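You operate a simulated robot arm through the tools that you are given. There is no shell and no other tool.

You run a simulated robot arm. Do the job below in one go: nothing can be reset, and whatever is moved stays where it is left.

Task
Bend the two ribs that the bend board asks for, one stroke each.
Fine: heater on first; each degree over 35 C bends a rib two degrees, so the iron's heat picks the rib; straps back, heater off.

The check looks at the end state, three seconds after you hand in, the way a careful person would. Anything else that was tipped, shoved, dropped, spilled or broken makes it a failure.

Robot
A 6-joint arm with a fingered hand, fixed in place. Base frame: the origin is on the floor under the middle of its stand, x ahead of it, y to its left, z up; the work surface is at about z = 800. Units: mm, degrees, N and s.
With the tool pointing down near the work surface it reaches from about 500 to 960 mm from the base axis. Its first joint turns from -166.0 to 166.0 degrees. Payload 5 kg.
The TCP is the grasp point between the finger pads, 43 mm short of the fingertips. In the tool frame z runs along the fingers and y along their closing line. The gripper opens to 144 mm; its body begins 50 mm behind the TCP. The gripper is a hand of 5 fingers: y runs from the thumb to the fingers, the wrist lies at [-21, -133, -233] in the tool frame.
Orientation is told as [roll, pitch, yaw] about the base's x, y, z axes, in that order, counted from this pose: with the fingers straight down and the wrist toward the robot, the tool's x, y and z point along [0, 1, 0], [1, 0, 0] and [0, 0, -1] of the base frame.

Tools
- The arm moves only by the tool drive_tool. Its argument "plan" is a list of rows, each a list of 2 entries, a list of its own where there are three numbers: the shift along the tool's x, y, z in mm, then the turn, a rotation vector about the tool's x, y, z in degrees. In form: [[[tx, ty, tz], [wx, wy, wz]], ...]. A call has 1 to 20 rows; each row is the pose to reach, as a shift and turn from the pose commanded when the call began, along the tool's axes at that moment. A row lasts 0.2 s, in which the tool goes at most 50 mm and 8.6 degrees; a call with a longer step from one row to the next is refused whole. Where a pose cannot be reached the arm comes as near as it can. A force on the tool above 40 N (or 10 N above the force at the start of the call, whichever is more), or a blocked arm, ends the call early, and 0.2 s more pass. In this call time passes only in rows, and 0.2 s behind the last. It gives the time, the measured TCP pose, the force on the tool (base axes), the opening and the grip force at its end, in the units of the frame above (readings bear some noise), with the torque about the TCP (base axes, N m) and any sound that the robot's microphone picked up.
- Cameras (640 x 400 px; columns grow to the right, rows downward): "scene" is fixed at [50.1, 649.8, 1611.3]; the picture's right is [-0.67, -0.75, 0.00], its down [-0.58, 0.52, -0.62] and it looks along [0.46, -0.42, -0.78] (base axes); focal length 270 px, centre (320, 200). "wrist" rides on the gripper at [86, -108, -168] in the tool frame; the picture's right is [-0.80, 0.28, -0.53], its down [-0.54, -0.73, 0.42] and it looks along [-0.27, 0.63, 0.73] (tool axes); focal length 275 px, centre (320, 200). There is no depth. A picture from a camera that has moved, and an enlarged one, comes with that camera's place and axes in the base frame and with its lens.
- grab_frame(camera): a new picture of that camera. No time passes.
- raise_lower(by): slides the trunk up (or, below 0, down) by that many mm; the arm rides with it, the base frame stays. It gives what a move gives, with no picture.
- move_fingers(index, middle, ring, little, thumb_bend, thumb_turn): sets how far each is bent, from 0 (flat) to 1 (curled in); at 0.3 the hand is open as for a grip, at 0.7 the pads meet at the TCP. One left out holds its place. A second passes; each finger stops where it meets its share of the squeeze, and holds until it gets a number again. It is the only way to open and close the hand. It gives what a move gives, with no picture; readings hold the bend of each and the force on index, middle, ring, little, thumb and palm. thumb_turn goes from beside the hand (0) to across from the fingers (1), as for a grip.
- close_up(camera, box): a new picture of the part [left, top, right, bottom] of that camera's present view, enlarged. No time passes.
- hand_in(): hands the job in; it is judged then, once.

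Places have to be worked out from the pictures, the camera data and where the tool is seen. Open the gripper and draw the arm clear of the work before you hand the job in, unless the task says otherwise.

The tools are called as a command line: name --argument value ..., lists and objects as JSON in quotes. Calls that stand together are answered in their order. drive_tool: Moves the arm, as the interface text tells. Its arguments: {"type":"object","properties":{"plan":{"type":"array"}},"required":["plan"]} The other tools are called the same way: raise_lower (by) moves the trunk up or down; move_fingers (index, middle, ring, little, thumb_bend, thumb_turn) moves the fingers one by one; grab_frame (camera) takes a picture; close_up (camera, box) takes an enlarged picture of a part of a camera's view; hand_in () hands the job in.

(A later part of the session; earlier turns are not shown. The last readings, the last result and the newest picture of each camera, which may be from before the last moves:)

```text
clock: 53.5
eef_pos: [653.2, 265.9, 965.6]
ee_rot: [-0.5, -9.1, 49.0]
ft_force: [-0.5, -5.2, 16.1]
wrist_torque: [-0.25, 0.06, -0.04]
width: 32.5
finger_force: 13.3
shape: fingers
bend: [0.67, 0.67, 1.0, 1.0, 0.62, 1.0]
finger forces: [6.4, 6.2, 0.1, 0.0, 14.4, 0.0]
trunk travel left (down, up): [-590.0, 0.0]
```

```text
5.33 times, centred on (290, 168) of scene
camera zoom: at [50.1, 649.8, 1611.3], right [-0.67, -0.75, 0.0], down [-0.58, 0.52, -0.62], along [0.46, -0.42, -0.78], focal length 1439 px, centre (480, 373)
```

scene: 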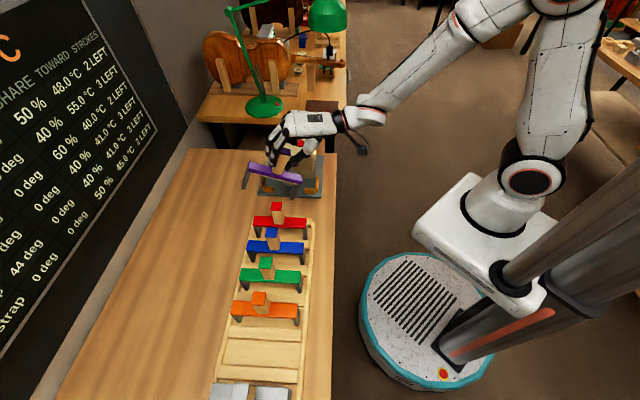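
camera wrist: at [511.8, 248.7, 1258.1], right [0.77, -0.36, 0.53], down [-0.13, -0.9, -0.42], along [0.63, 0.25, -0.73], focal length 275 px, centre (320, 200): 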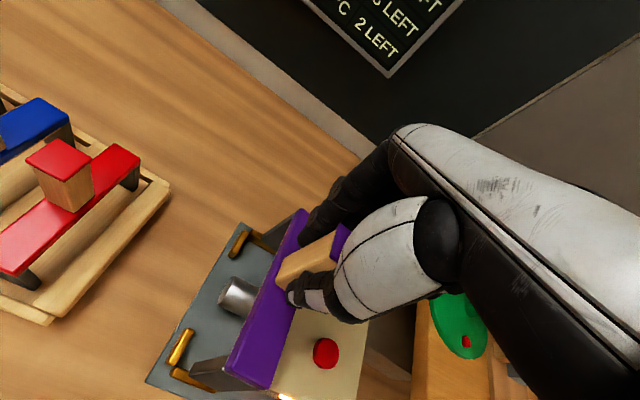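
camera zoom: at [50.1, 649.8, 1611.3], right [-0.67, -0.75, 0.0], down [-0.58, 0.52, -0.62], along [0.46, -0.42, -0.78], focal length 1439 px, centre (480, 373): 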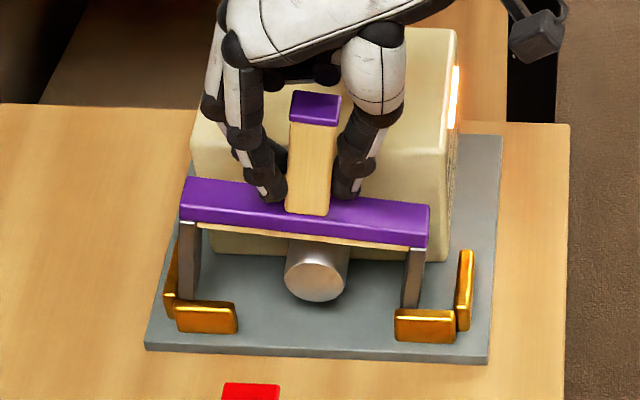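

Contact came ~18 mm early and the far end stayed up: by the scene view the legs' front faces sit right over the front stops (b≈−247). I lift 40 mm, re-level by +7° pitch and shift 12 mm toward the iron.

drive_tool --plan '[[[0, 1.6, -10], [0, 0, 0]], [[0, 3.1, -19.8], [0, 0, 0]], [[0, 6.3, -39.5], [0, 0, 0]]]'

drive_tool --plan '[[[-6, 3.5, 0], [3.5, 0, 0]], [[-12, 7, 0], [7, 0, 0]]]'

close_up --camera "scene" --box '[250, 125, 330, 200]'

close_up --camera "wrist" --box '[140, 190, 340, 400]'

```text
clock: 54.3
eef_pos: [652.3, 266.7, 1004.3]
ee_rot: [-0.2, -8.9, 49.1]
ft_force: [-1.1, -0.1, -4.7]
wrist_torque: [0.0, 0.01, 0.0]
width: 32.8
finger_force: 11.1
shape: fingers
bend: [0.66, 0.67, 1.0, 1.0, 0.63, 1.0]
finger forces: [5.7, 4.9, 0.0, 0.1, 11.3, 0.1]
trunk travel left (down, up): [-590.0, 0.0]
```

```text
clock: 54.9
eef_pos: [665.5, 263.8, 1005.8]
ee_rot: [-0.3, -2.0, 49.0]
ft_force: [-0.1, -0.7, -5.6]
wrist_torque: [-0.01, 0.01, -0.03]
width: 32.8
finger_force: 10.5
shape: fingers
bend: [0.66, 0.67, 1.0, 1.0, 0.63, 1.0]
finger forces: [5.8, 5.1, 0.0, 0.0, 11.2, 0.0]
trunk travel left (down, up): [-590.0, 0.0]
```

```text
5.33 times, centred on (290, 162) of scene
camera zoom: at [50.1, 649.8, 1611.3], right [-0.67, -0.75, 0.0], down [-0.58, 0.52, -0.62], along [0.46, -0.42, -0.78], focal length 1439 px, centre (480, 400)
```

zoom: 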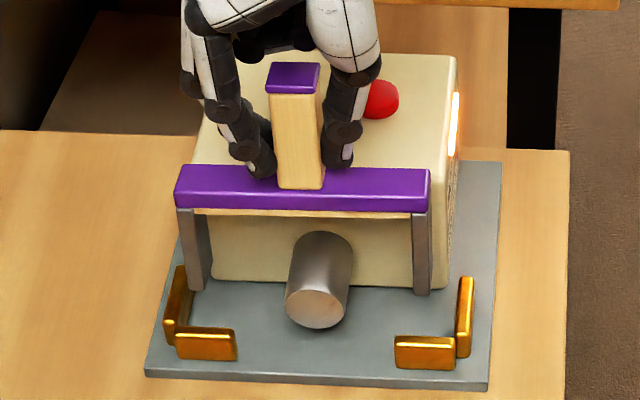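

```text
1.90 times, centred on (240, 295) of wrist
camera zoom: at [525.0, 235.2, 1168.7], right [0.77, -0.32, 0.55], down [-0.05, -0.89, -0.44], along [0.63, 0.31, -0.71], focal length 524 px, centre (472, 19)
```

zoom: 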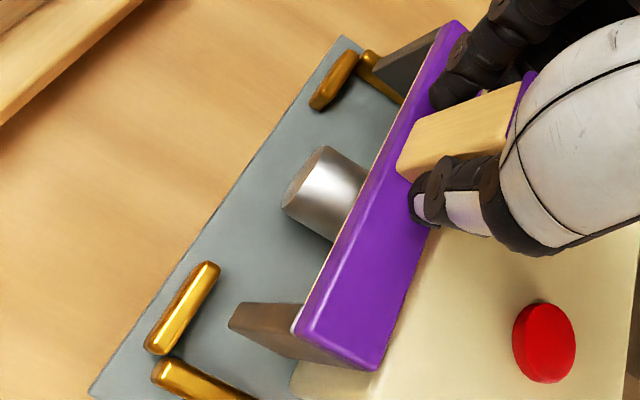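

The strap may also have rolled about the thumb–finger line; I zoom tightly on its ends and handle to measure its attitude properly.

close_up --camera "scene" --box '[265, 132, 325, 168]'

close_up --camera "scene" --box '[265, 155, 325, 195]'

close_up --camera "wrist" --box '[200, 290, 300, 380]'

close_up --camera "wrist" --box '[260, 190, 360, 290]'

```text
10.67 times, centred on (295, 150) of scene
camera zoom: at [50.1, 649.8, 1611.3], right [-0.67, -0.75, 0.0], down [-0.58, 0.52, -0.62], along [0.46, -0.42, -0.78], focal length 2878 px, centre (587, 733)
```

zoom: 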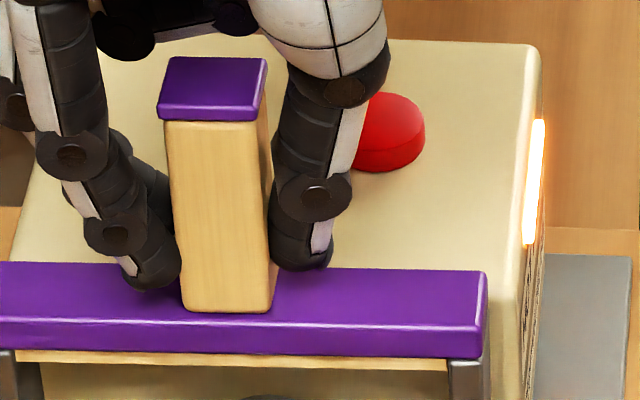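

```text
10.00 times, centred on (295, 175) of scene
camera zoom: at [50.1, 649.8, 1611.3], right [-0.67, -0.75, 0.0], down [-0.58, 0.52, -0.62], along [0.46, -0.42, -0.78], focal length 2698 px, centre (570, 450)
```

zoom: 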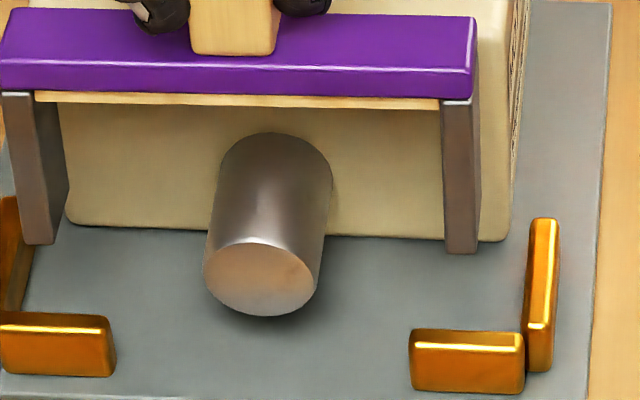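

```text
4.44 times, centred on (250, 335) of wrist
camera zoom: at [525.0, 235.2, 1168.7], right [0.77, -0.32, 0.55], down [-0.05, -0.89, -0.44], along [0.63, 0.31, -0.71], focal length 1224 px, centre (631, -400)
```

zoom: 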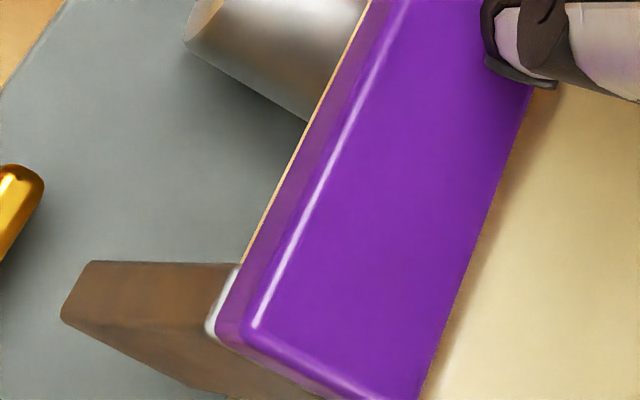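

```text
4.00 times, centred on (310, 240) of wrist
camera zoom: at [525.0, 235.2, 1168.7], right [0.77, -0.32, 0.55], down [-0.05, -0.89, -0.44], along [0.63, 0.31, -0.71], focal length 1101 px, centre (360, 40)
```

zoom: 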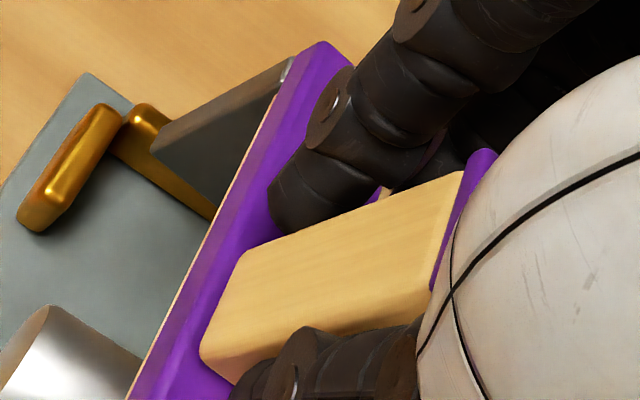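

Now it's clear: the strap rolled ~9° about the pinch line (leg bottoms toward the rack; leg foot at b≈−255 vs bar edge −267). I roll the tool −8.5° with small pitch/yaw trims and shift 12 mm back toward the rack, then re-measure.

drive_tool --plan '[[[6, 0, 0], [0.75, -4.25, 1]], [[12, 0, 0], [1.5, -8.5, 2]]]'

close_up --camera "scene" --box '[262, 132, 322, 168]'

close_up --camera "scene" --box '[260, 155, 320, 195]'

close_up --camera "wrist" --box '[180, 190, 340, 390]'

```text
clock: 55.5
eef_pos: [655.9, 273.0, 1005.3]
ee_rot: [-8.7, -0.6, 46.9]
ft_force: [-0.1, 0.0, -4.9]
wrist_torque: [0.02, 0.02, 0.03]
width: 32.9
finger_force: 11.3
shape: fingers
bend: [0.66, 0.67, 1.0, 1.0, 0.63, 1.0]
finger forces: [6.2, 5.0, 0.1, 0.0, 11.1, 0.1]
trunk travel left (down, up): [-590.0, 0.0]
```

```text
10.67 times, centred on (292, 150) of scene
camera zoom: at [50.1, 649.8, 1611.3], right [-0.67, -0.75, 0.0], down [-0.58, 0.52, -0.62], along [0.46, -0.42, -0.78], focal length 2878 px, centre (619, 733)
```

zoom: 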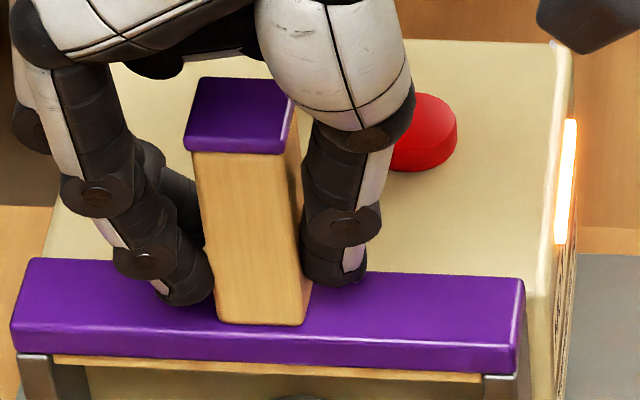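

```text
10.00 times, centred on (290, 175) of scene
camera zoom: at [50.1, 649.8, 1611.3], right [-0.67, -0.75, 0.0], down [-0.58, 0.52, -0.62], along [0.46, -0.42, -0.78], focal length 2698 px, centre (620, 450)
```

zoom: 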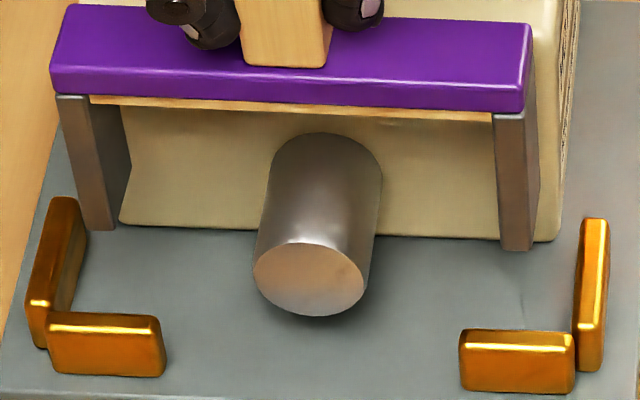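

```text
2.00 times, centred on (260, 290) of wrist
camera zoom: at [499.8, 267.7, 1156.7], right [0.7, -0.28, 0.65], down [-0.05, -0.94, -0.34], along [0.71, 0.21, -0.68], focal length 551 px, centre (440, 20)
```

zoom: 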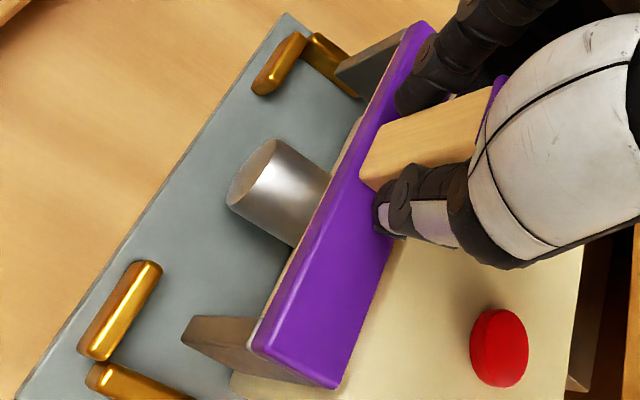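

Now upright within ~3°, feet at b≈−259 in front clear of the stops (−244) and the iron face. I lower 45 mm straight down.

drive_tool --plan '[[[1.7, -0.1, 11.1], [0, 0, 0]], [[3.4, -0.25, 22.2], [0, 0, 0]], [[5.1, -0.4, 33.4], [0, 0, 0]], [[6.8, -0.5, 44.5], [0, 0, 0]]]'

close_up --camera "scene" --box '[250, 135, 330, 205]'

close_up --camera "wrist" --box '[180, 190, 340, 390]'

```text
clock: 56.5
eef_pos: [656.2, 272.3, 958.7]
ee_rot: [-8.8, -0.5, 46.8]
ft_force: [1.0, 0.6, -3.3]
wrist_torque: [0.09, 0.03, -0.01]
width: 32.6
finger_force: 11.5
shape: fingers
bend: [0.66, 0.67, 1.0, 1.0, 0.63, 1.0]
finger forces: [6.2, 5.0, 0.0, 0.0, 10.9, 0.0]
trunk travel left (down, up): [-590.0, 0.0]
```

```text
5.71 times, centred on (290, 170) of scene
camera zoom: at [50.1, 649.8, 1611.3], right [-0.67, -0.75, 0.0], down [-0.58, 0.52, -0.62], along [0.46, -0.42, -0.78], focal length 1542 px, centre (491, 371)
```

zoom: 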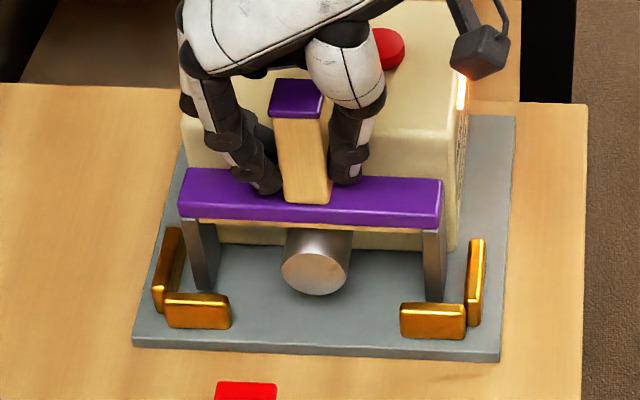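

```text
2.00 times, centred on (260, 290) of wrist
camera zoom: at [500.1, 267.2, 1111.9], right [0.71, -0.28, 0.65], down [-0.05, -0.94, -0.34], along [0.71, 0.21, -0.68], focal length 551 px, centre (440, 20)
```

zoom: 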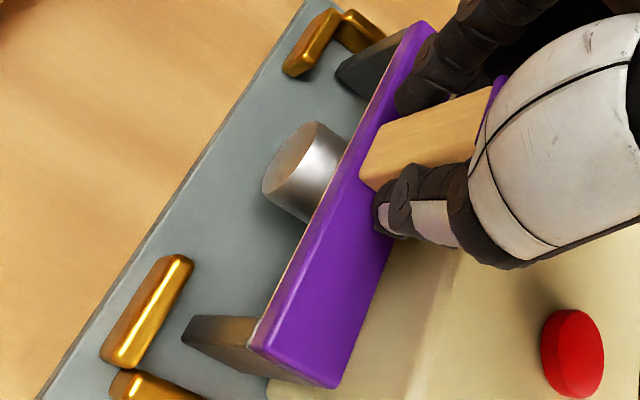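

Legs are inside the stops with clearance. I continue down in 3 mm steps to feel the plate.

drive_tool --plan '[[[0.45, 0, 3], [0, 0, 0]], [[0.9, 0, 6], [0, 0, 0]], [[1.35, -0.1, 9], [0, 0, 0]]]'

close_up --camera "scene" --box '[250, 135, 330, 205]'

```text
clock: 57.3
eef_pos: [656.5, 272.8, 952.6]
ee_rot: [-8.8, -0.7, 46.9]
ft_force: [-2.5, 0.0, 5.9]
wrist_torque: [-0.03, 0.08, -0.03]
width: 32.6
finger_force: 12.2
shape: fingers
bend: [0.66, 0.67, 1.0, 1.0, 0.63, 1.0]
finger forces: [5.9, 5.3, 0.0, 0.1, 13.2, 0.0]
trunk travel left (down, up): [-590.0, 0.0]
```

```text
5.71 times, centred on (290, 170) of scene
camera zoom: at [50.1, 649.8, 1611.3], right [-0.67, -0.75, 0.0], down [-0.58, 0.52, -0.62], along [0.46, -0.42, -0.78], focal length 1542 px, centre (491, 371)
```

zoom: 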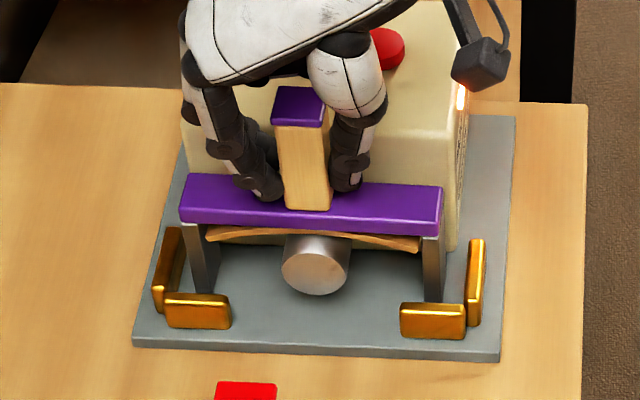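

The rib now visibly bends over the pipe. I check the board in the scene view before anything else.

close_up --camera "scene" --box '[0, 20, 160, 140]'

close_up --camera "scene" --box '[0, 130, 160, 250]'

close_up --camera "scene" --box '[0, 220, 120, 380]'

```text
3.33 times, centred on (80, 80) of scene
camera zoom: at [50.1, 649.8, 1611.3], right [-0.67, -0.75, 0.0], down [-0.58, 0.52, -0.62], along [0.46, -0.42, -0.78], focal length 900 px, centre (1120, 600)
```

zoom: 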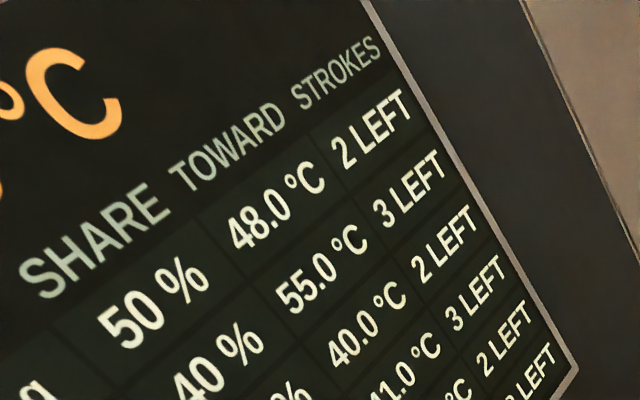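

```text
3.33 times, centred on (80, 190) of scene
camera zoom: at [50.1, 649.8, 1611.3], right [-0.67, -0.75, 0.0], down [-0.58, 0.52, -0.62], along [0.46, -0.42, -0.78], focal length 900 px, centre (1120, 233)
```

zoom: 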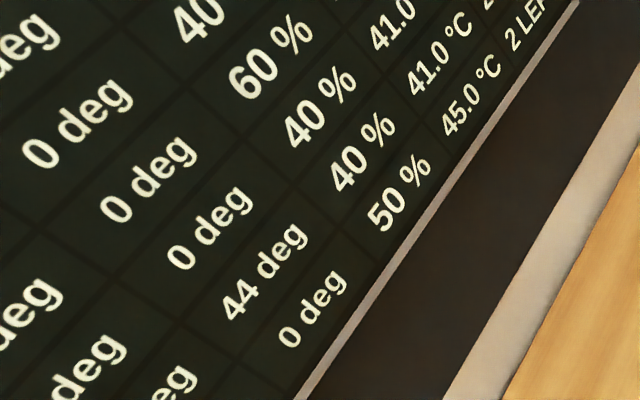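

```text
2.50 times, centred on (60, 300) of scene
camera zoom: at [50.1, 649.8, 1611.3], right [-0.67, -0.75, 0.0], down [-0.58, 0.52, -0.62], along [0.46, -0.42, -0.78], focal length 675 px, centre (970, -50)
```

zoom: 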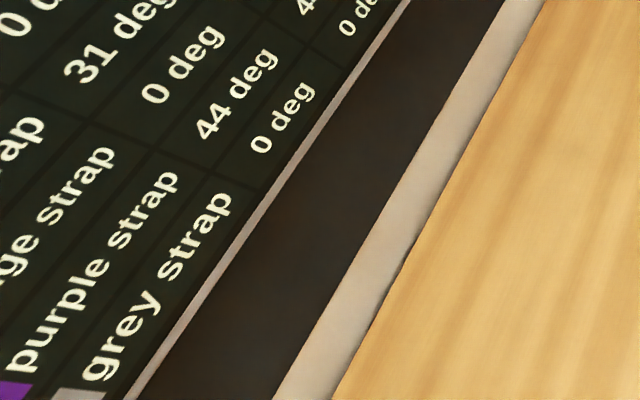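

Purple now reads BENT 44° with 2 strokes left — exactly one stroke. I lift it straight off the pipe by 60 mm.

drive_tool --plan '[[[-1.5, 0.1, -10], [0, 0, 0]], [[-3, 0.2, -20], [0, 0, 0]], [[-6, 0.4, -40], [0, 0, 0]], [[-9.1, 0.6, -59.3], [0, 0, 0]]]'

close_up --camera "scene" --box '[250, 125, 330, 195]'

close_up --camera "scene" --box '[0, 130, 160, 250]'

close_up --camera "scene" --box '[0, 20, 160, 140]'

```text
clock: 58.3
eef_pos: [657.6, 272.0, 1011.7]
ee_rot: [-8.7, -0.5, 47.0]
ft_force: [0.2, -0.2, -4.3]
wrist_torque: [0.03, 0.03, 0.02]
width: 32.9
finger_force: 11.4
shape: fingers
bend: [0.65, 0.67, 1.0, 1.0, 0.63, 1.0]
finger forces: [6.1, 4.9, 0.1, 0.1, 11.2, 0.0]
trunk travel left (down, up): [-590.0, 0.0]
```

```text
5.71 times, centred on (290, 160) of scene
camera zoom: at [50.1, 649.8, 1611.3], right [-0.67, -0.75, 0.0], down [-0.58, 0.52, -0.62], along [0.46, -0.42, -0.78], focal length 1542 px, centre (491, 429)
```

zoom: 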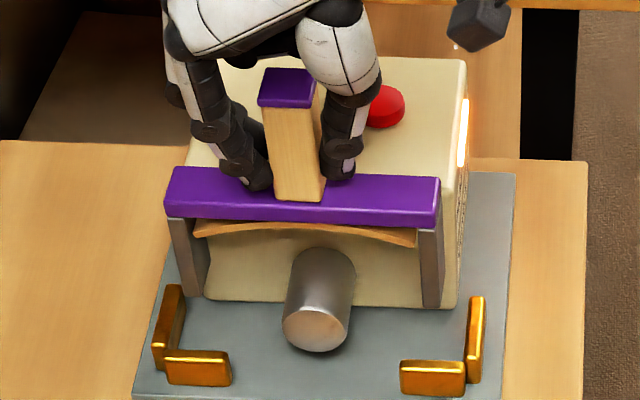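

```text
3.33 times, centred on (80, 190) of scene
camera zoom: at [50.1, 649.8, 1611.3], right [-0.67, -0.75, 0.0], down [-0.58, 0.52, -0.62], along [0.46, -0.42, -0.78], focal length 900 px, centre (1120, 233)
```

zoom: 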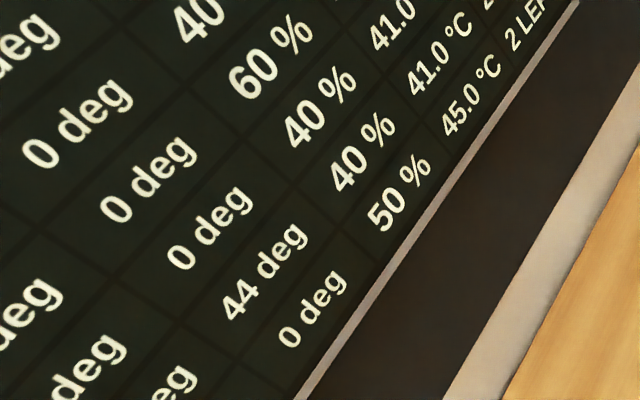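

```text
3.33 times, centred on (80, 80) of scene
camera zoom: at [50.1, 649.8, 1611.3], right [-0.67, -0.75, 0.0], down [-0.58, 0.52, -0.62], along [0.46, -0.42, -0.78], focal length 900 px, centre (1120, 600)
```

zoom: 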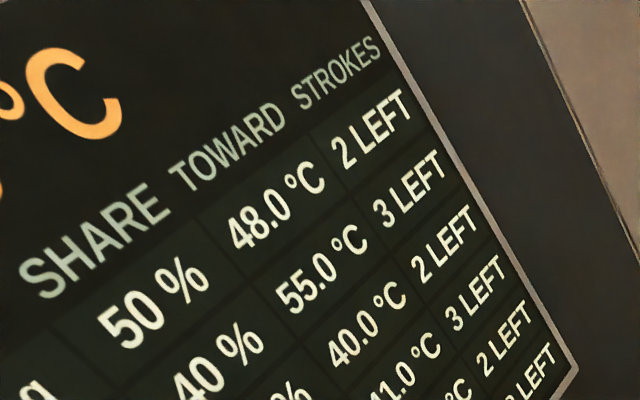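

Count unchanged (44°, 2 left). I'll set the purple strap down for a moment on the free bench strip between the tray and the iron plate, so I can re-seat the arm's wrist posture and regrip. First the lateral move of 103 mm.

drive_tool --plan '[[[20.3, 0.7, -3.1], [0, 0, 0]], [[40.7, 1.4, -6.2], [0, 0, 0]], [[61, 2.2, -9.4], [0, 0, 0]], [[81.4, 2.9, -12.5], [0, 0, 0]], [[101.7, 3.6, -15.6], [0, 0, 0]]]'

close_up --camera "scene" --box '[230, 130, 340, 230]'

grab_frame --camera "wrist"

```text
clock: 59.5
eef_pos: [582.5, 343.6, 1011.0]
ee_rot: [-8.6, -0.6, 46.9]
ft_force: [0.1, -0.4, -3.9]
wrist_torque: [0.01, -0.02, 0.0]
width: 33.2
finger_force: 11.2
shape: fingers
bend: [0.65, 0.67, 1.0, 1.0, 0.63, 1.0]
finger forces: [6.1, 5.0, 0.0, 0.0, 11.1, 0.2]
trunk travel left (down, up): [-590.0, 0.0]
```

```text
4.00 times, centred on (285, 180) of scene
camera zoom: at [50.1, 649.8, 1611.3], right [-0.67, -0.75, 0.0], down [-0.58, 0.52, -0.62], along [0.46, -0.42, -0.78], focal length 1079 px, centre (460, 280)
```

zoom: 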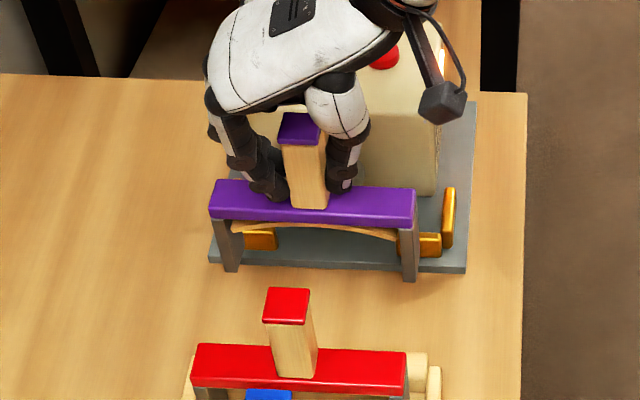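

```text
taken
camera wrist: at [426.4, 339.7, 1162.9], right [0.7, -0.28, 0.65], down [-0.05, -0.94, -0.34], along [0.71, 0.21, -0.68], focal length 275 px, centre (320, 200)
```

wrist: 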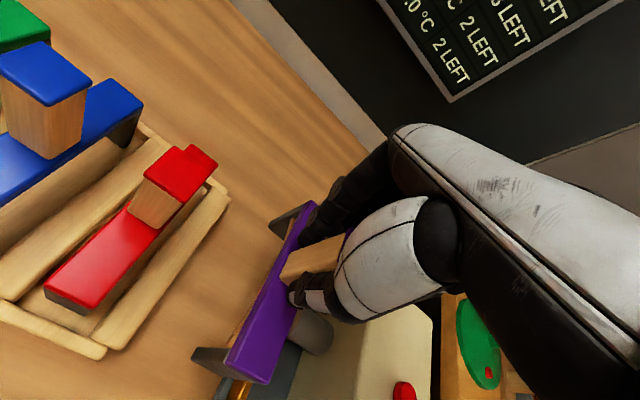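

The spot is clear (feet would land around b≈−158 to −195). I lower 64 mm, then feel for the bench.

drive_tool --plan '[[[2.4, -0.2, 15.8], [0, 0, 0]], [[4.8, -0.3, 31.6], [0, 0, 0]], [[7.3, -0.5, 47.4], [0, 0, 0]], [[9.7, -0.7, 63.3], [0, 0, 0]]]'

close_up --camera "scene" --box '[230, 140, 340, 230]'

```text
clock: 60.5
eef_pos: [583.8, 347.3, 945.6]
ee_rot: [-8.8, -0.5, 46.9]
ft_force: [-0.4, 0.2, -4.0]
wrist_torque: [0.03, 0.03, -0.01]
width: 33.2
finger_force: 11.1
shape: fingers
bend: [0.65, 0.67, 1.0, 1.0, 0.63, 1.0]
finger forces: [6.2, 5.0, 0.0, 0.0, 11.0, 0.1]
trunk travel left (down, up): [-590.0, 0.0]
```

```text
4.44 times, centred on (285, 185) of scene
camera zoom: at [50.1, 649.8, 1611.3], right [-0.67, -0.75, 0.0], down [-0.58, 0.52, -0.62], along [0.46, -0.42, -0.78], focal length 1199 px, centre (476, 267)
```

zoom: 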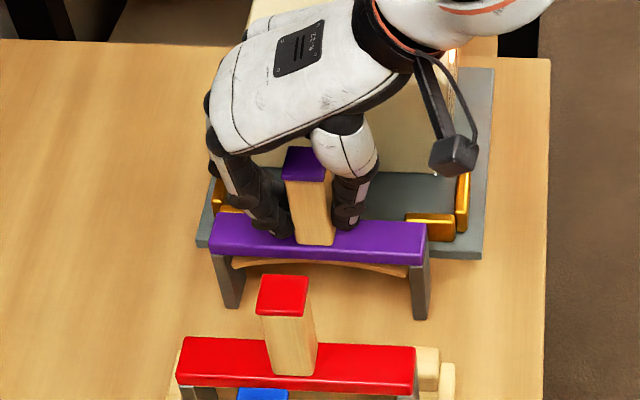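

No contact yet. I go down in 2.5 mm steps until the feet touch.

drive_tool --plan '[[[0.4, 0, 2.5], [0, 0, 0]], [[0.75, 0, 5], [0, 0, 0]], [[1.1, -0.1, 7.5], [0, 0, 0]]]'

```text
clock: 61.3
eef_pos: [582.4, 347.4, 941.2]
ee_rot: [-9.0, -0.8, 46.9]
ft_force: [-2.4, 0.4, 5.9]
wrist_torque: [-0.05, 0.05, 0.0]
width: 32.9
finger_force: 12.6
shape: fingers
bend: [0.66, 0.67, 1.0, 1.0, 0.63, 1.0]
finger forces: [6.3, 5.4, 0.0, 0.0, 13.3, 0.0]
trunk travel left (down, up): [-590.0, 0.0]
```

Contact felt (force rose by ~10 N). I check that both feet stand flat.

close_up --camera "scene" --box '[255, 165, 325, 215]'

close_up --camera "wrist" --box '[180, 190, 340, 390]'

```text
8.00 times, centred on (290, 190) of scene
camera zoom: at [50.1, 649.8, 1611.3], right [-0.67, -0.75, 0.0], down [-0.58, 0.52, -0.62], along [0.46, -0.42, -0.78], focal length 2159 px, centre (560, 280)
```

zoom: 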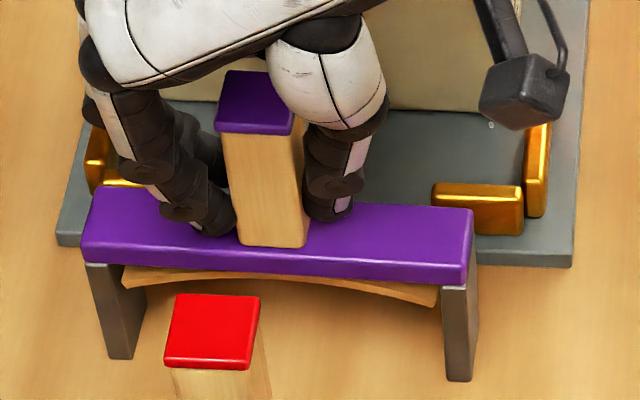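

```text
2.00 times, centred on (260, 290) of wrist
camera zoom: at [426.5, 341.3, 1092.6], right [0.7, -0.28, 0.65], down [-0.05, -0.94, -0.34], along [0.71, 0.21, -0.67], focal length 551 px, centre (440, 20)
```

zoom: 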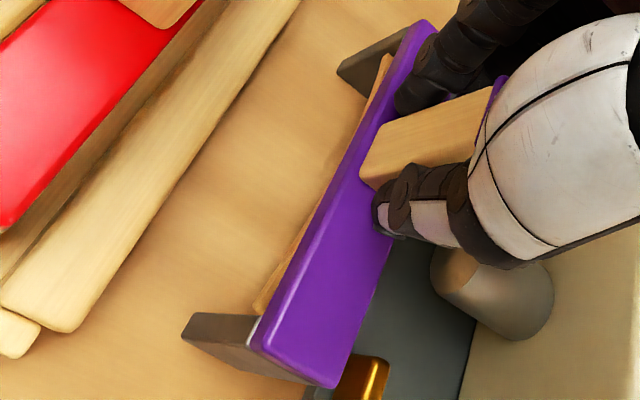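

The far foot may be a few millimetres up, so I press 3 mm more to let it settle flat, then open the fingers partway.

drive_tool --plan '[[[0.2, 0, 1.5], [0, 0, 0]], [[0.45, 0, 3], [0, 0, 0]]]'

move_fingers --index 0.58 --middle 0.58 --thumb_bend 0.58

close_up --camera "scene" --box '[255, 165, 325, 215]'

```text
clock: 61.9
eef_pos: [584.0, 345.8, 938.8]
ee_rot: [-8.8, -0.9, 47.0]
ft_force: [-5.1, 3.4, 23.7]
wrist_torque: [-0.15, 0.16, -0.03]
width: 32.4
finger_force: 15.4
shape: fingers
bend: [0.66, 0.67, 1.0, 1.0, 0.63, 1.0]
finger forces: [7.3, 7.4, 0.1, 0.1, 16.1, 0.1]
trunk travel left (down, up): [-590.0, 0.0]
```

```text
clock: 62.9
eef_pos: [582.9, 345.7, 935.2]
ee_rot: [-8.7, -0.5, 47.0]
ft_force: [0.5, 0.7, 1.4]
wrist_torque: [0.04, -0.01, 0.01]
width: 52.8
finger_force: 0.0
shape: fingers
bend: [0.57, 0.57, 1.0, 1.0, 0.57, 1.0]
finger forces: [0.0, 0.1, 0.0, 0.1, 0.0, 0.0]
trunk travel left (down, up): [-590.0, 0.0]
```

```text
8.00 times, centred on (290, 190) of scene
camera zoom: at [50.1, 649.8, 1611.3], right [-0.67, -0.75, 0.0], down [-0.58, 0.52, -0.62], along [0.46, -0.42, -0.78], focal length 2159 px, centre (560, 280)
```

zoom: 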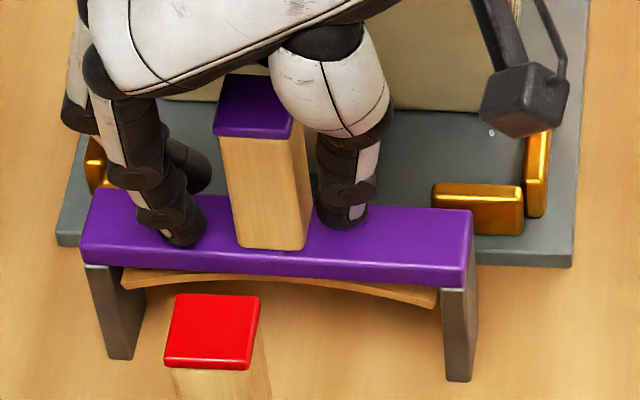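

Strap stands on its own. I lift 20 mm with this small opening, open wider, then rise clear above the handle.

drive_tool --plan '[[[-1.5, 0.1, -10], [0, 0, 0]], [[-3, 0.2, -20], [0, 0, 0]]]'

move_fingers --index 0.4 --middle 0.4 --thumb_bend 0.4

drive_tool --plan '[[[-3, 0.2, -20], [0, 0, 0]], [[-6.8, 0.5, -45], [0, 0, 0]], [[-12, 0.8, -80], [0, 0, 0]], [[-18.2, 1.3, -120], [0, 0, 0]]]'

grab_frame --camera "scene"

```text
clock: 63.5
eef_pos: [583.0, 345.2, 955.3]
ee_rot: [-8.7, -0.6, 46.9]
ft_force: [-0.1, 0.1, 0.1]
wrist_torque: [-0.04, 0.02, 0.0]
width: 53.1
finger_force: 0.0
shape: fingers
bend: [0.57, 0.57, 1.0, 1.0, 0.57, 1.0]
finger forces: [0.0, 0.1, 0.1, 0.0, 0.0, 0.0]
trunk travel left (down, up): [-590.0, 0.0]
```

```text
clock: 64.5
eef_pos: [583.0, 346.3, 955.6]
ee_rot: [-8.8, -0.6, 46.8]
ft_force: [-0.4, -0.2, 0.6]
wrist_torque: [0.01, -0.01, -0.03]
width: 113.8
finger_force: 0.0
shape: fingers
bend: [0.4, 0.4, 1.0, 1.0, 0.4, 0.99]
finger forces: [0.1, 0.1, 0.0, 0.0, 0.1, 0.1]
trunk travel left (down, up): [-590.0, 0.0]
```

```text
clock: 65.5
eef_pos: [585.7, 344.1, 1078.8]
ee_rot: [-8.5, -0.6, 47.2]
ft_force: [0.2, 0.4, -0.1]
wrist_torque: [0.03, 0.02, -0.01]
width: 114.3
finger_force: 0.0
shape: fingers
bend: [0.4, 0.4, 1.0, 1.0, 0.4, 0.99]
finger forces: [0.0, 0.0, 0.0, 0.0, 0.0, 0.0]
trunk travel left (down, up): [-590.0, 0.0]
```

```text
taken
```

scene: 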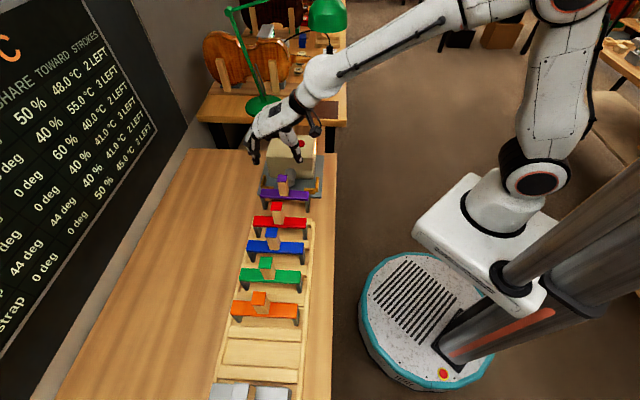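

Purple stands free in the gap. With the hand empty I now try to flip the wrist back to its original posture: first roll/yaw to (0, 0, 55°), then tilt −35°.

drive_tool --plan '[[[0, 0, -10], [0, 4.25, -3.9]], [[0, 0, -20], [0, 8.5, -7.85]]]'

drive_tool --plan '[[[0, 0, 0], [-5, 0, 0]], [[0, 0, 0], [-10, 0, 0]], [[0, 0, 0], [-15, 0, 0]], [[0, 0, 0], [-20, 0, 0]], [[0, 0, 0], [-25, 0, 0]], [[0, 0, 0], [-30, 0, 0]], [[0, 0, 0], [-35, 0, 0]]]'

```text
clock: 66.1
eef_pos: [583.5, 347.4, 1097.9]
ee_rot: [-0.2, 0.0, 54.9]
ft_force: [0.2, 0.1, 0.1]
wrist_torque: [0.02, -0.03, -0.05]
width: 114.0
finger_force: 0.0
shape: fingers
bend: [0.4, 0.4, 1.0, 1.0, 0.4, 0.99]
finger forces: [0.0, 0.0, 0.0, 0.0, 0.1, 0.0]
trunk travel left (down, up): [-590.0, 0.0]
```

```text
clock: 67.7
eef_pos: [580.1, 347.6, 1098.7]
ee_rot: [-0.3, -35.1, 55.0]
ft_force: [-0.2, 0.4, 0.1]
wrist_torque: [-0.03, -0.03, -0.01]
width: 114.2
finger_force: 0.0
shape: fingers
bend: [0.4, 0.4, 1.0, 1.0, 0.4, 0.99]
finger forces: [0.0, 0.1, 0.0, 0.0, 0.0, 0.1]
trunk travel left (down, up): [-590.0, 0.0]
```

Smooth. Now I sweep the yaw to 29.1°, the arm-plane direction, with the tilt kept.

drive_tool --plan '[[[0, 0, 0], [0, -3, 4.24]], [[0, 0, 0], [0, -6, 8.5]], [[0, 0, 0], [0, -8.9, 12.7]], [[0, 0, 0], [0, -11.9, 17]], [[0, 0, 0], [0, -14.9, 21.2]]]'

drive_tool --plan '[[[0, 0, 0], [3.5, 0, 0]], [[0, 0, 0], [7, 0, 0]], [[0, 0, 0], [10, 0, 0]], [[0, 0, 0], [13, 0, 0]]]'

```text
clock: 68.9
eef_pos: [580.4, 347.7, 1098.2]
ee_rot: [-0.4, -35.1, 29.0]
ft_force: [-0.1, 0.6, -0.5]
wrist_torque: [0.0, 0.01, 0.03]
width: 114.0
finger_force: 0.0
shape: fingers
bend: [0.4, 0.4, 1.0, 1.0, 0.4, 0.99]
finger forces: [0.0, 0.0, 0.1, 0.1, 0.0, 0.1]
trunk travel left (down, up): [-590.0, 0.0]
```

```text
clock: 69.9
eef_pos: [578.7, 346.9, 1096.5]
ee_rot: [-0.3, -22.0, 29.0]
ft_force: [0.6, 0.1, 0.0]
wrist_torque: [0.0, -0.03, 0.0]
width: 113.9
finger_force: 0.0
shape: fingers
bend: [0.4, 0.4, 1.0, 1.0, 0.4, 0.99]
finger forces: [0.0, 0.1, 0.0, 0.1, 0.0, 0.0]
trunk travel left (down, up): [-590.0, 0.0]
```

Pitch is −22° with no limit hit. Now I take two large 8.5° steps through the alignment.

drive_tool --plan '[[[0, 0, 0], [8.5, 0, 0]], [[0, 0, 0], [17, 0, 0]], [[0, 0, 0], [22, 0, 0]]]'

```text
clock: 70.7
eef_pos: [570.2, 371.4, 1099.8]
ee_rot: [3.8, -6.9, 32.6]
ft_force: [0.6, 0.2, -0.5]
wrist_torque: [0.03, -0.01, 0.02]
width: 114.1
finger_force: 0.0
shape: fingers
bend: [0.4, 0.4, 1.0, 1.0, 0.4, 0.99]
finger forces: [0.1, 0.0, 0.1, 0.0, 0.0, 0.1]
out of reach, approached as far as the arm can: row 2, 3
trunk travel left (down, up): [-590.0, 0.0]
```

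The wrist simply won't flip through. But the geometry is clear now: with the trunk up, crossing must be done at small radius where the forearm is steep, so I'll carry straps along a≈510 (only bars, not handles, below). First I free the wrist by turning to yaw 55° upright.

drive_tool --plan '[[[0, 0, 0], [1.9, -0.6, -5.55]], [[0, 0, 0], [3.8, -1.2, -11.1]], [[0, 0, 0], [5.7, -1.8, -16.65]], [[0, 0, 0], [7.64, -2.45, -22.2]]]'

grab_frame --camera "wrist"

grab_frame --camera "scene"

```text
clock: 71.7
eef_pos: [570.9, 370.5, 1100.7]
ee_rot: [-0.3, 0.2, 55.2]
ft_force: [0.2, -0.7, -0.8]
wrist_torque: [-0.02, 0.05, -0.04]
width: 114.2
finger_force: 0.1
shape: fingers
bend: [0.4, 0.4, 1.0, 1.0, 0.4, 0.99]
finger forces: [0.0, 0.1, 0.0, 0.0, 0.0, 0.0]
trunk travel left (down, up): [-590.0, 0.0]
```

```text
taken
camera wrist: at [437.4, 331.4, 1268.0], right [0.81, -0.22, 0.54], down [0.03, -0.91, -0.42], along [0.58, 0.36, -0.73], focal length 275 px, centre (320, 200)
```

wrist: 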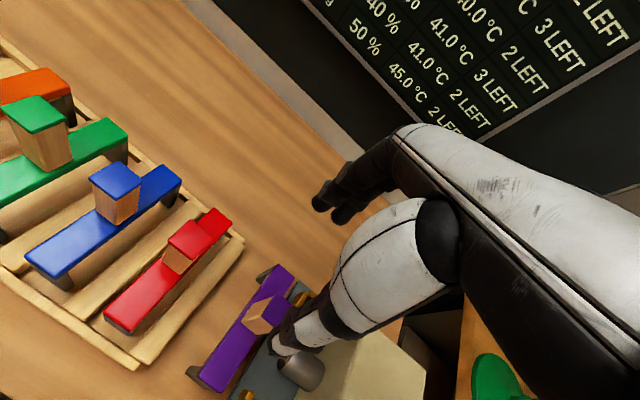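

```text
taken
```

scene: 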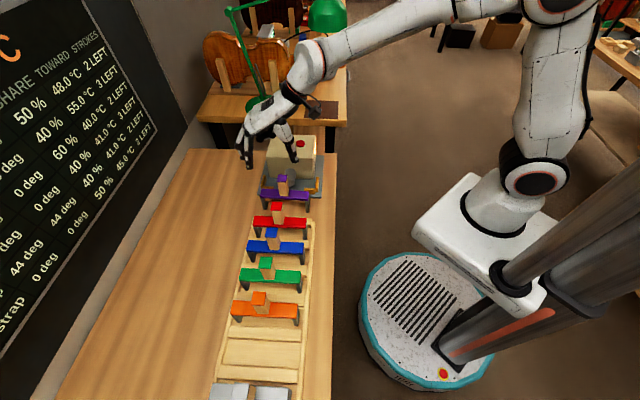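

Upright and free at yaw 55°. I test the inner path with the empty hand: first to a≈510, b≈−150, z≈1070 at yaw 45°.

drive_tool --plan '[[[3.9, -30.9, 6], [0, 0, 2]], [[7.8, -61.9, 12], [0, 0, 4]], [[11.6, -92.8, 18], [0, 0, 6]], [[15.5, -123.8, 24], [0, 0, 8]], [[19.4, -154.7, 30], [0, 0, 10.2]]]'

```text
clock: 72.9
eef_pos: [467.2, 254.1, 1072.2]
ee_rot: [-0.3, 0.1, 45.1]
ft_force: [0.1, 0.5, 0.2]
wrist_torque: [0.01, 0.01, -0.03]
width: 113.9
finger_force: 0.0
shape: fingers
bend: [0.4, 0.4, 1.0, 1.0, 0.4, 0.99]
finger forces: [0.1, 0.0, 0.0, 0.1, 0.1, 0.0]
trunk travel left (down, up): [-590.0, 0.0]
```

Reached cleanly. Now I sweep along b to +308 at a≈510, z≈1050 with yaw 45° held.

drive_tool --plan '[[[30, 0, 11], [0, 0, 0]], [[60, 0, 22], [0, 0, 0]], [[90, 0, 22], [0, 0, 0]], [[120, 0, 22], [0, 0, 0]], [[150, 0, 22], [0, 0, 0]], [[180, 0, 22], [0, 0, 0]], [[210, 0, 22], [0, 0, 0]], [[240, 0, 22], [0, 0, 0]]]'

```text
clock: 74.7
eef_pos: [296.2, 426.2, 1047.4]
ee_rot: [-0.3, 0.0, 45.0]
ft_force: [0.8, -0.1, 0.4]
wrist_torque: [0.01, 0.0, -0.01]
width: 114.4
finger_force: 0.0
shape: fingers
bend: [0.4, 0.4, 1.0, 1.0, 0.4, 0.99]
finger forces: [0.0, 0.0, 0.1, 0.0, 0.0, 0.0]
trunk travel left (down, up): [-590.0, 0.0]
```

The inner path crosses without any limit. Now with the hand away I measure the standing purple strap in the scene view, and check the board's temperature cell as far as visible.

close_up --camera "scene" --box '[250, 165, 330, 215]'

close_up --camera "scene" --box '[220, 200, 330, 300]'

grab_frame --camera "wrist"

```text
8.00 times, centred on (290, 190) of scene
camera zoom: at [50.1, 649.8, 1611.3], right [-0.67, -0.75, 0.0], down [-0.58, 0.52, -0.62], along [0.46, -0.42, -0.78], focal length 2159 px, centre (560, 280)
```

zoom: 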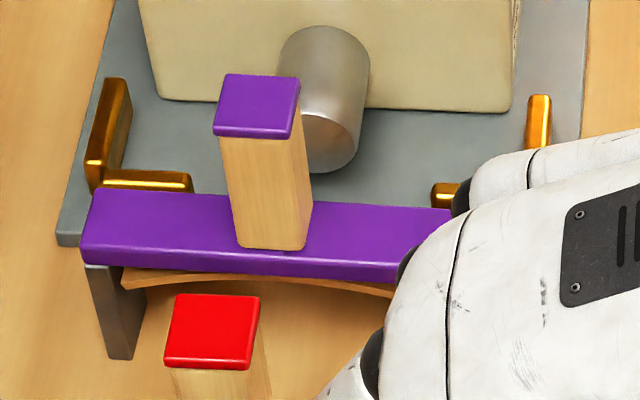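

```text
4.00 times, centred on (275, 250) of scene
camera zoom: at [50.1, 649.8, 1611.3], right [-0.67, -0.75, 0.0], down [-0.58, 0.52, -0.62], along [0.46, -0.42, -0.78], focal length 1079 px, centre (500, 0)
```

zoom: 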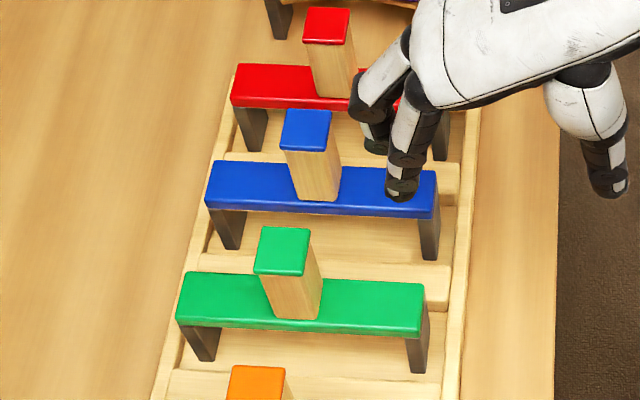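

```text
taken
camera wrist: at [158.1, 410.4, 1214.6], right [0.76, -0.36, 0.54], down [-0.13, -0.9, -0.42], along [0.63, 0.25, -0.73], focal length 275 px, centre (320, 200)
```

wrist: 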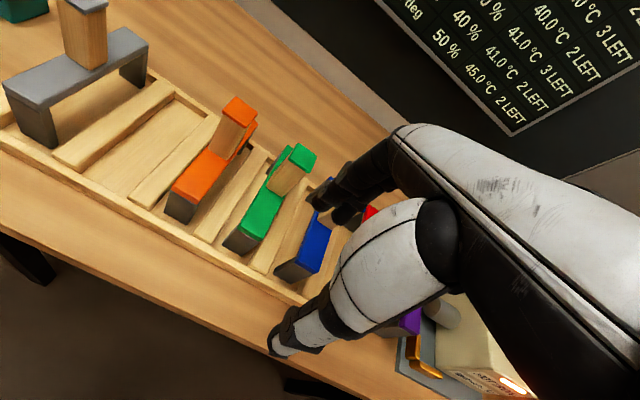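

Purple's handle stands at about a≈650, b≈−166. I go back along the inner path to b≈−162 and then outward above it.

drive_tool --plan '[[[-32, 0, 0], [0, 0, 0]], [[-64, 0, 0], [0, 0, 0]], [[-96, 0, 0], [0, 0, 0]], [[-128, 0, 0], [0, 0, 0]], [[-160, 0, 0], [0, 0, 0]], [[-192, 0, 0], [0, 0, 0]], [[-224, 0, 0], [0, 0, 0]], [[-254, 0, 0], [0, 0, 0]], [[-254, 25, 0], [0, 0, 0]], [[-254, 55, 0], [0, 0, 0]], [[-254, 85, 0], [0, 0, 0]], [[-254, 115, 0], [0, 0, 0.5]], [[-254, 140, 0], [0, 0, 1]]]'

close_up --camera "scene" --box '[240, 130, 340, 220]'

close_up --camera "wrist" --box '[180, 130, 400, 400]'

```text
clock: 77.5
eef_pos: [573.5, 344.6, 1048.6]
ee_rot: [-0.2, 0.0, 44.0]
ft_force: [0.1, 0.2, 0.3]
wrist_torque: [-0.02, 0.02, -0.02]
width: 114.1
finger_force: 0.1
shape: fingers
bend: [0.4, 0.4, 1.0, 1.0, 0.4, 0.99]
finger forces: [0.0, 0.0, 0.0, 0.1, 0.0, 0.0]
trunk travel left (down, up): [-590.0, 0.0]
```

```text
4.44 times, centred on (290, 175) of scene
camera zoom: at [50.1, 649.8, 1611.3], right [-0.67, -0.75, 0.0], down [-0.58, 0.52, -0.62], along [0.46, -0.42, -0.78], focal length 1199 px, centre (453, 311)
```

zoom: 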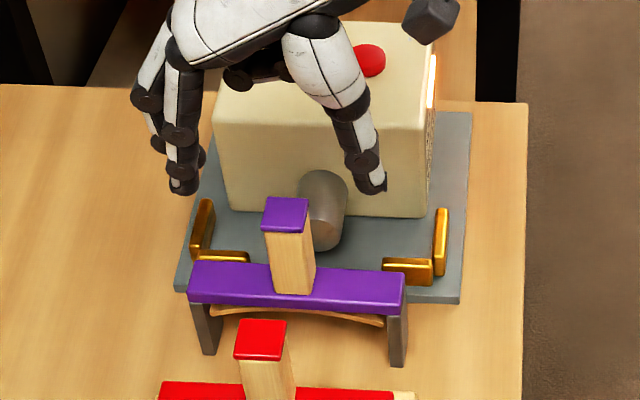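

```text
1.48 times, centred on (290, 265) of wrist
camera zoom: at [435.3, 332.6, 1216.9], right [0.76, -0.37, 0.54], down [-0.14, -0.9, -0.42], along [0.64, 0.24, -0.73], focal length 408 px, centre (364, 104)
```

zoom: 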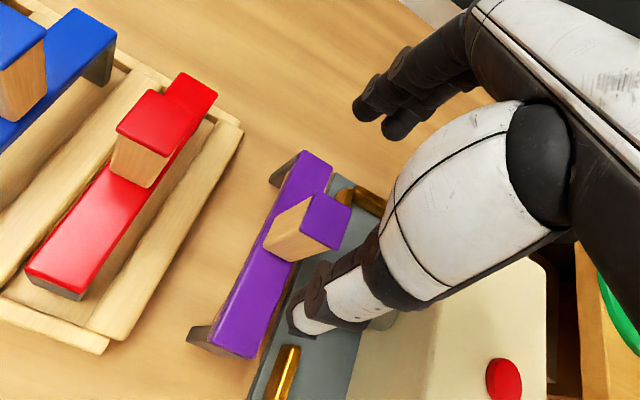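

TCP is over the handle (a≈649, b≈−162; handle ≈ 648, −167). I descend 101 mm to grip height.

drive_tool --plan '[[[-0.5, 0, 20], [0, 0, 0]], [[-1, 0, 40], [0, 0, 0]], [[-1.5, 0, 60], [0, 0, 0]], [[-1.5, 0, 80], [0, 0, 0]], [[-1.5, 0, 92], [0, 0, 0]], [[-1.5, 0, 101], [0, 0, 0]]]'

close_up --camera "scene" --box '[250, 150, 330, 215]'

close_up --camera "wrist" --box '[180, 130, 400, 400]'

```text
clock: 78.9
eef_pos: [575.7, 342.3, 946.4]
ee_rot: [-0.3, 0.1, 44.0]
ft_force: [0.5, -0.8, -0.8]
wrist_torque: [-0.01, 0.03, -0.01]
width: 114.2
finger_force: 0.0
shape: fingers
bend: [0.4, 0.4, 1.0, 1.0, 0.4, 0.99]
finger forces: [0.1, 0.0, 0.0, 0.0, 0.1, 0.0]
trunk travel left (down, up): [-590.0, 0.0]
```

```text
6.15 times, centred on (290, 182) of scene
camera zoom: at [50.1, 649.8, 1611.3], right [-0.67, -0.75, 0.0], down [-0.58, 0.52, -0.62], along [0.46, -0.42, -0.78], focal length 1661 px, centre (505, 308)
```

zoom: 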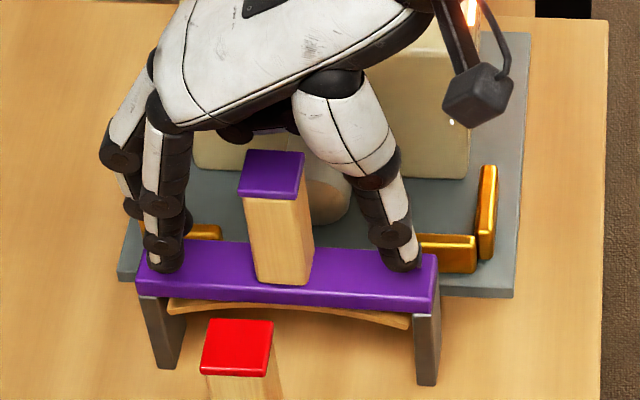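

```text
1.48 times, centred on (290, 265) of wrist
camera zoom: at [437.4, 330.5, 1115.2], right [0.76, -0.37, 0.54], down [-0.14, -0.9, -0.42], along [0.64, 0.24, -0.73], focal length 408 px, centre (364, 104)
```

zoom: 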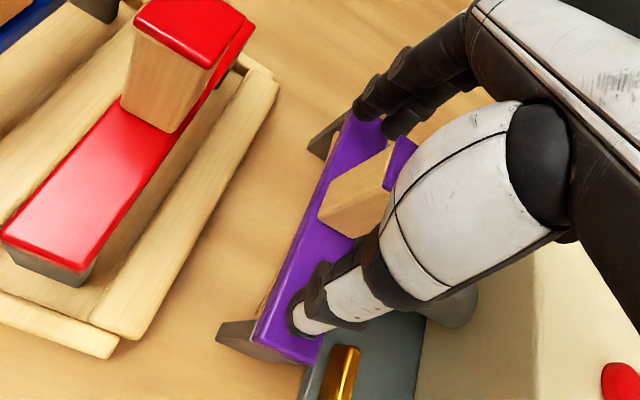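

Handle is centred between index and thumb. I close in two stages.

move_fingers --index 0.56 --middle 0.56 --thumb_bend 0.56

move_fingers --index 0.72 --middle 0.72 --thumb_bend 0.72

close_up --camera "scene" --box '[250, 150, 330, 215]'

```text
clock: 79.9
eef_pos: [575.9, 342.9, 947.5]
ee_rot: [-0.3, 0.1, 44.1]
ft_force: [-0.9, 1.0, 0.4]
wrist_torque: [0.0, 0.01, 0.01]
width: 57.4
finger_force: 0.0
shape: fingers
bend: [0.56, 0.56, 1.0, 1.0, 0.56, 1.0]
finger forces: [0.0, 0.0, 0.1, 0.0, 0.0, 0.0]
trunk travel left (down, up): [-590.0, 0.0]
```

```text
clock: 80.9
eef_pos: [576.6, 343.5, 947.5]
ee_rot: [-0.3, 0.1, 44.1]
ft_force: [-0.3, -0.4, 0.1]
wrist_torque: [-0.03, 0.02, 0.08]
width: 23.1
finger_force: 15.3
shape: fingers
bend: [0.71, 0.64, 1.0, 1.0, 0.65, 1.0]
finger forces: [9.1, 7.6, 0.0, 0.0, 13.2, 0.0]
trunk travel left (down, up): [-590.0, 0.0]
```

```text
6.15 times, centred on (290, 182) of scene
camera zoom: at [50.1, 649.8, 1611.3], right [-0.67, -0.75, 0.0], down [-0.58, 0.52, -0.62], along [0.46, -0.42, -0.78], focal length 1661 px, centre (505, 308)
```

zoom: 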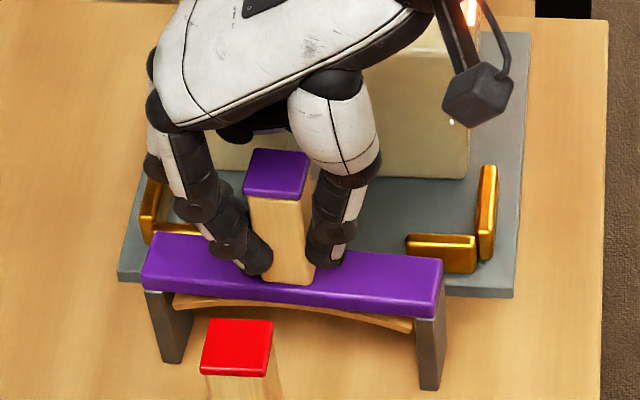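

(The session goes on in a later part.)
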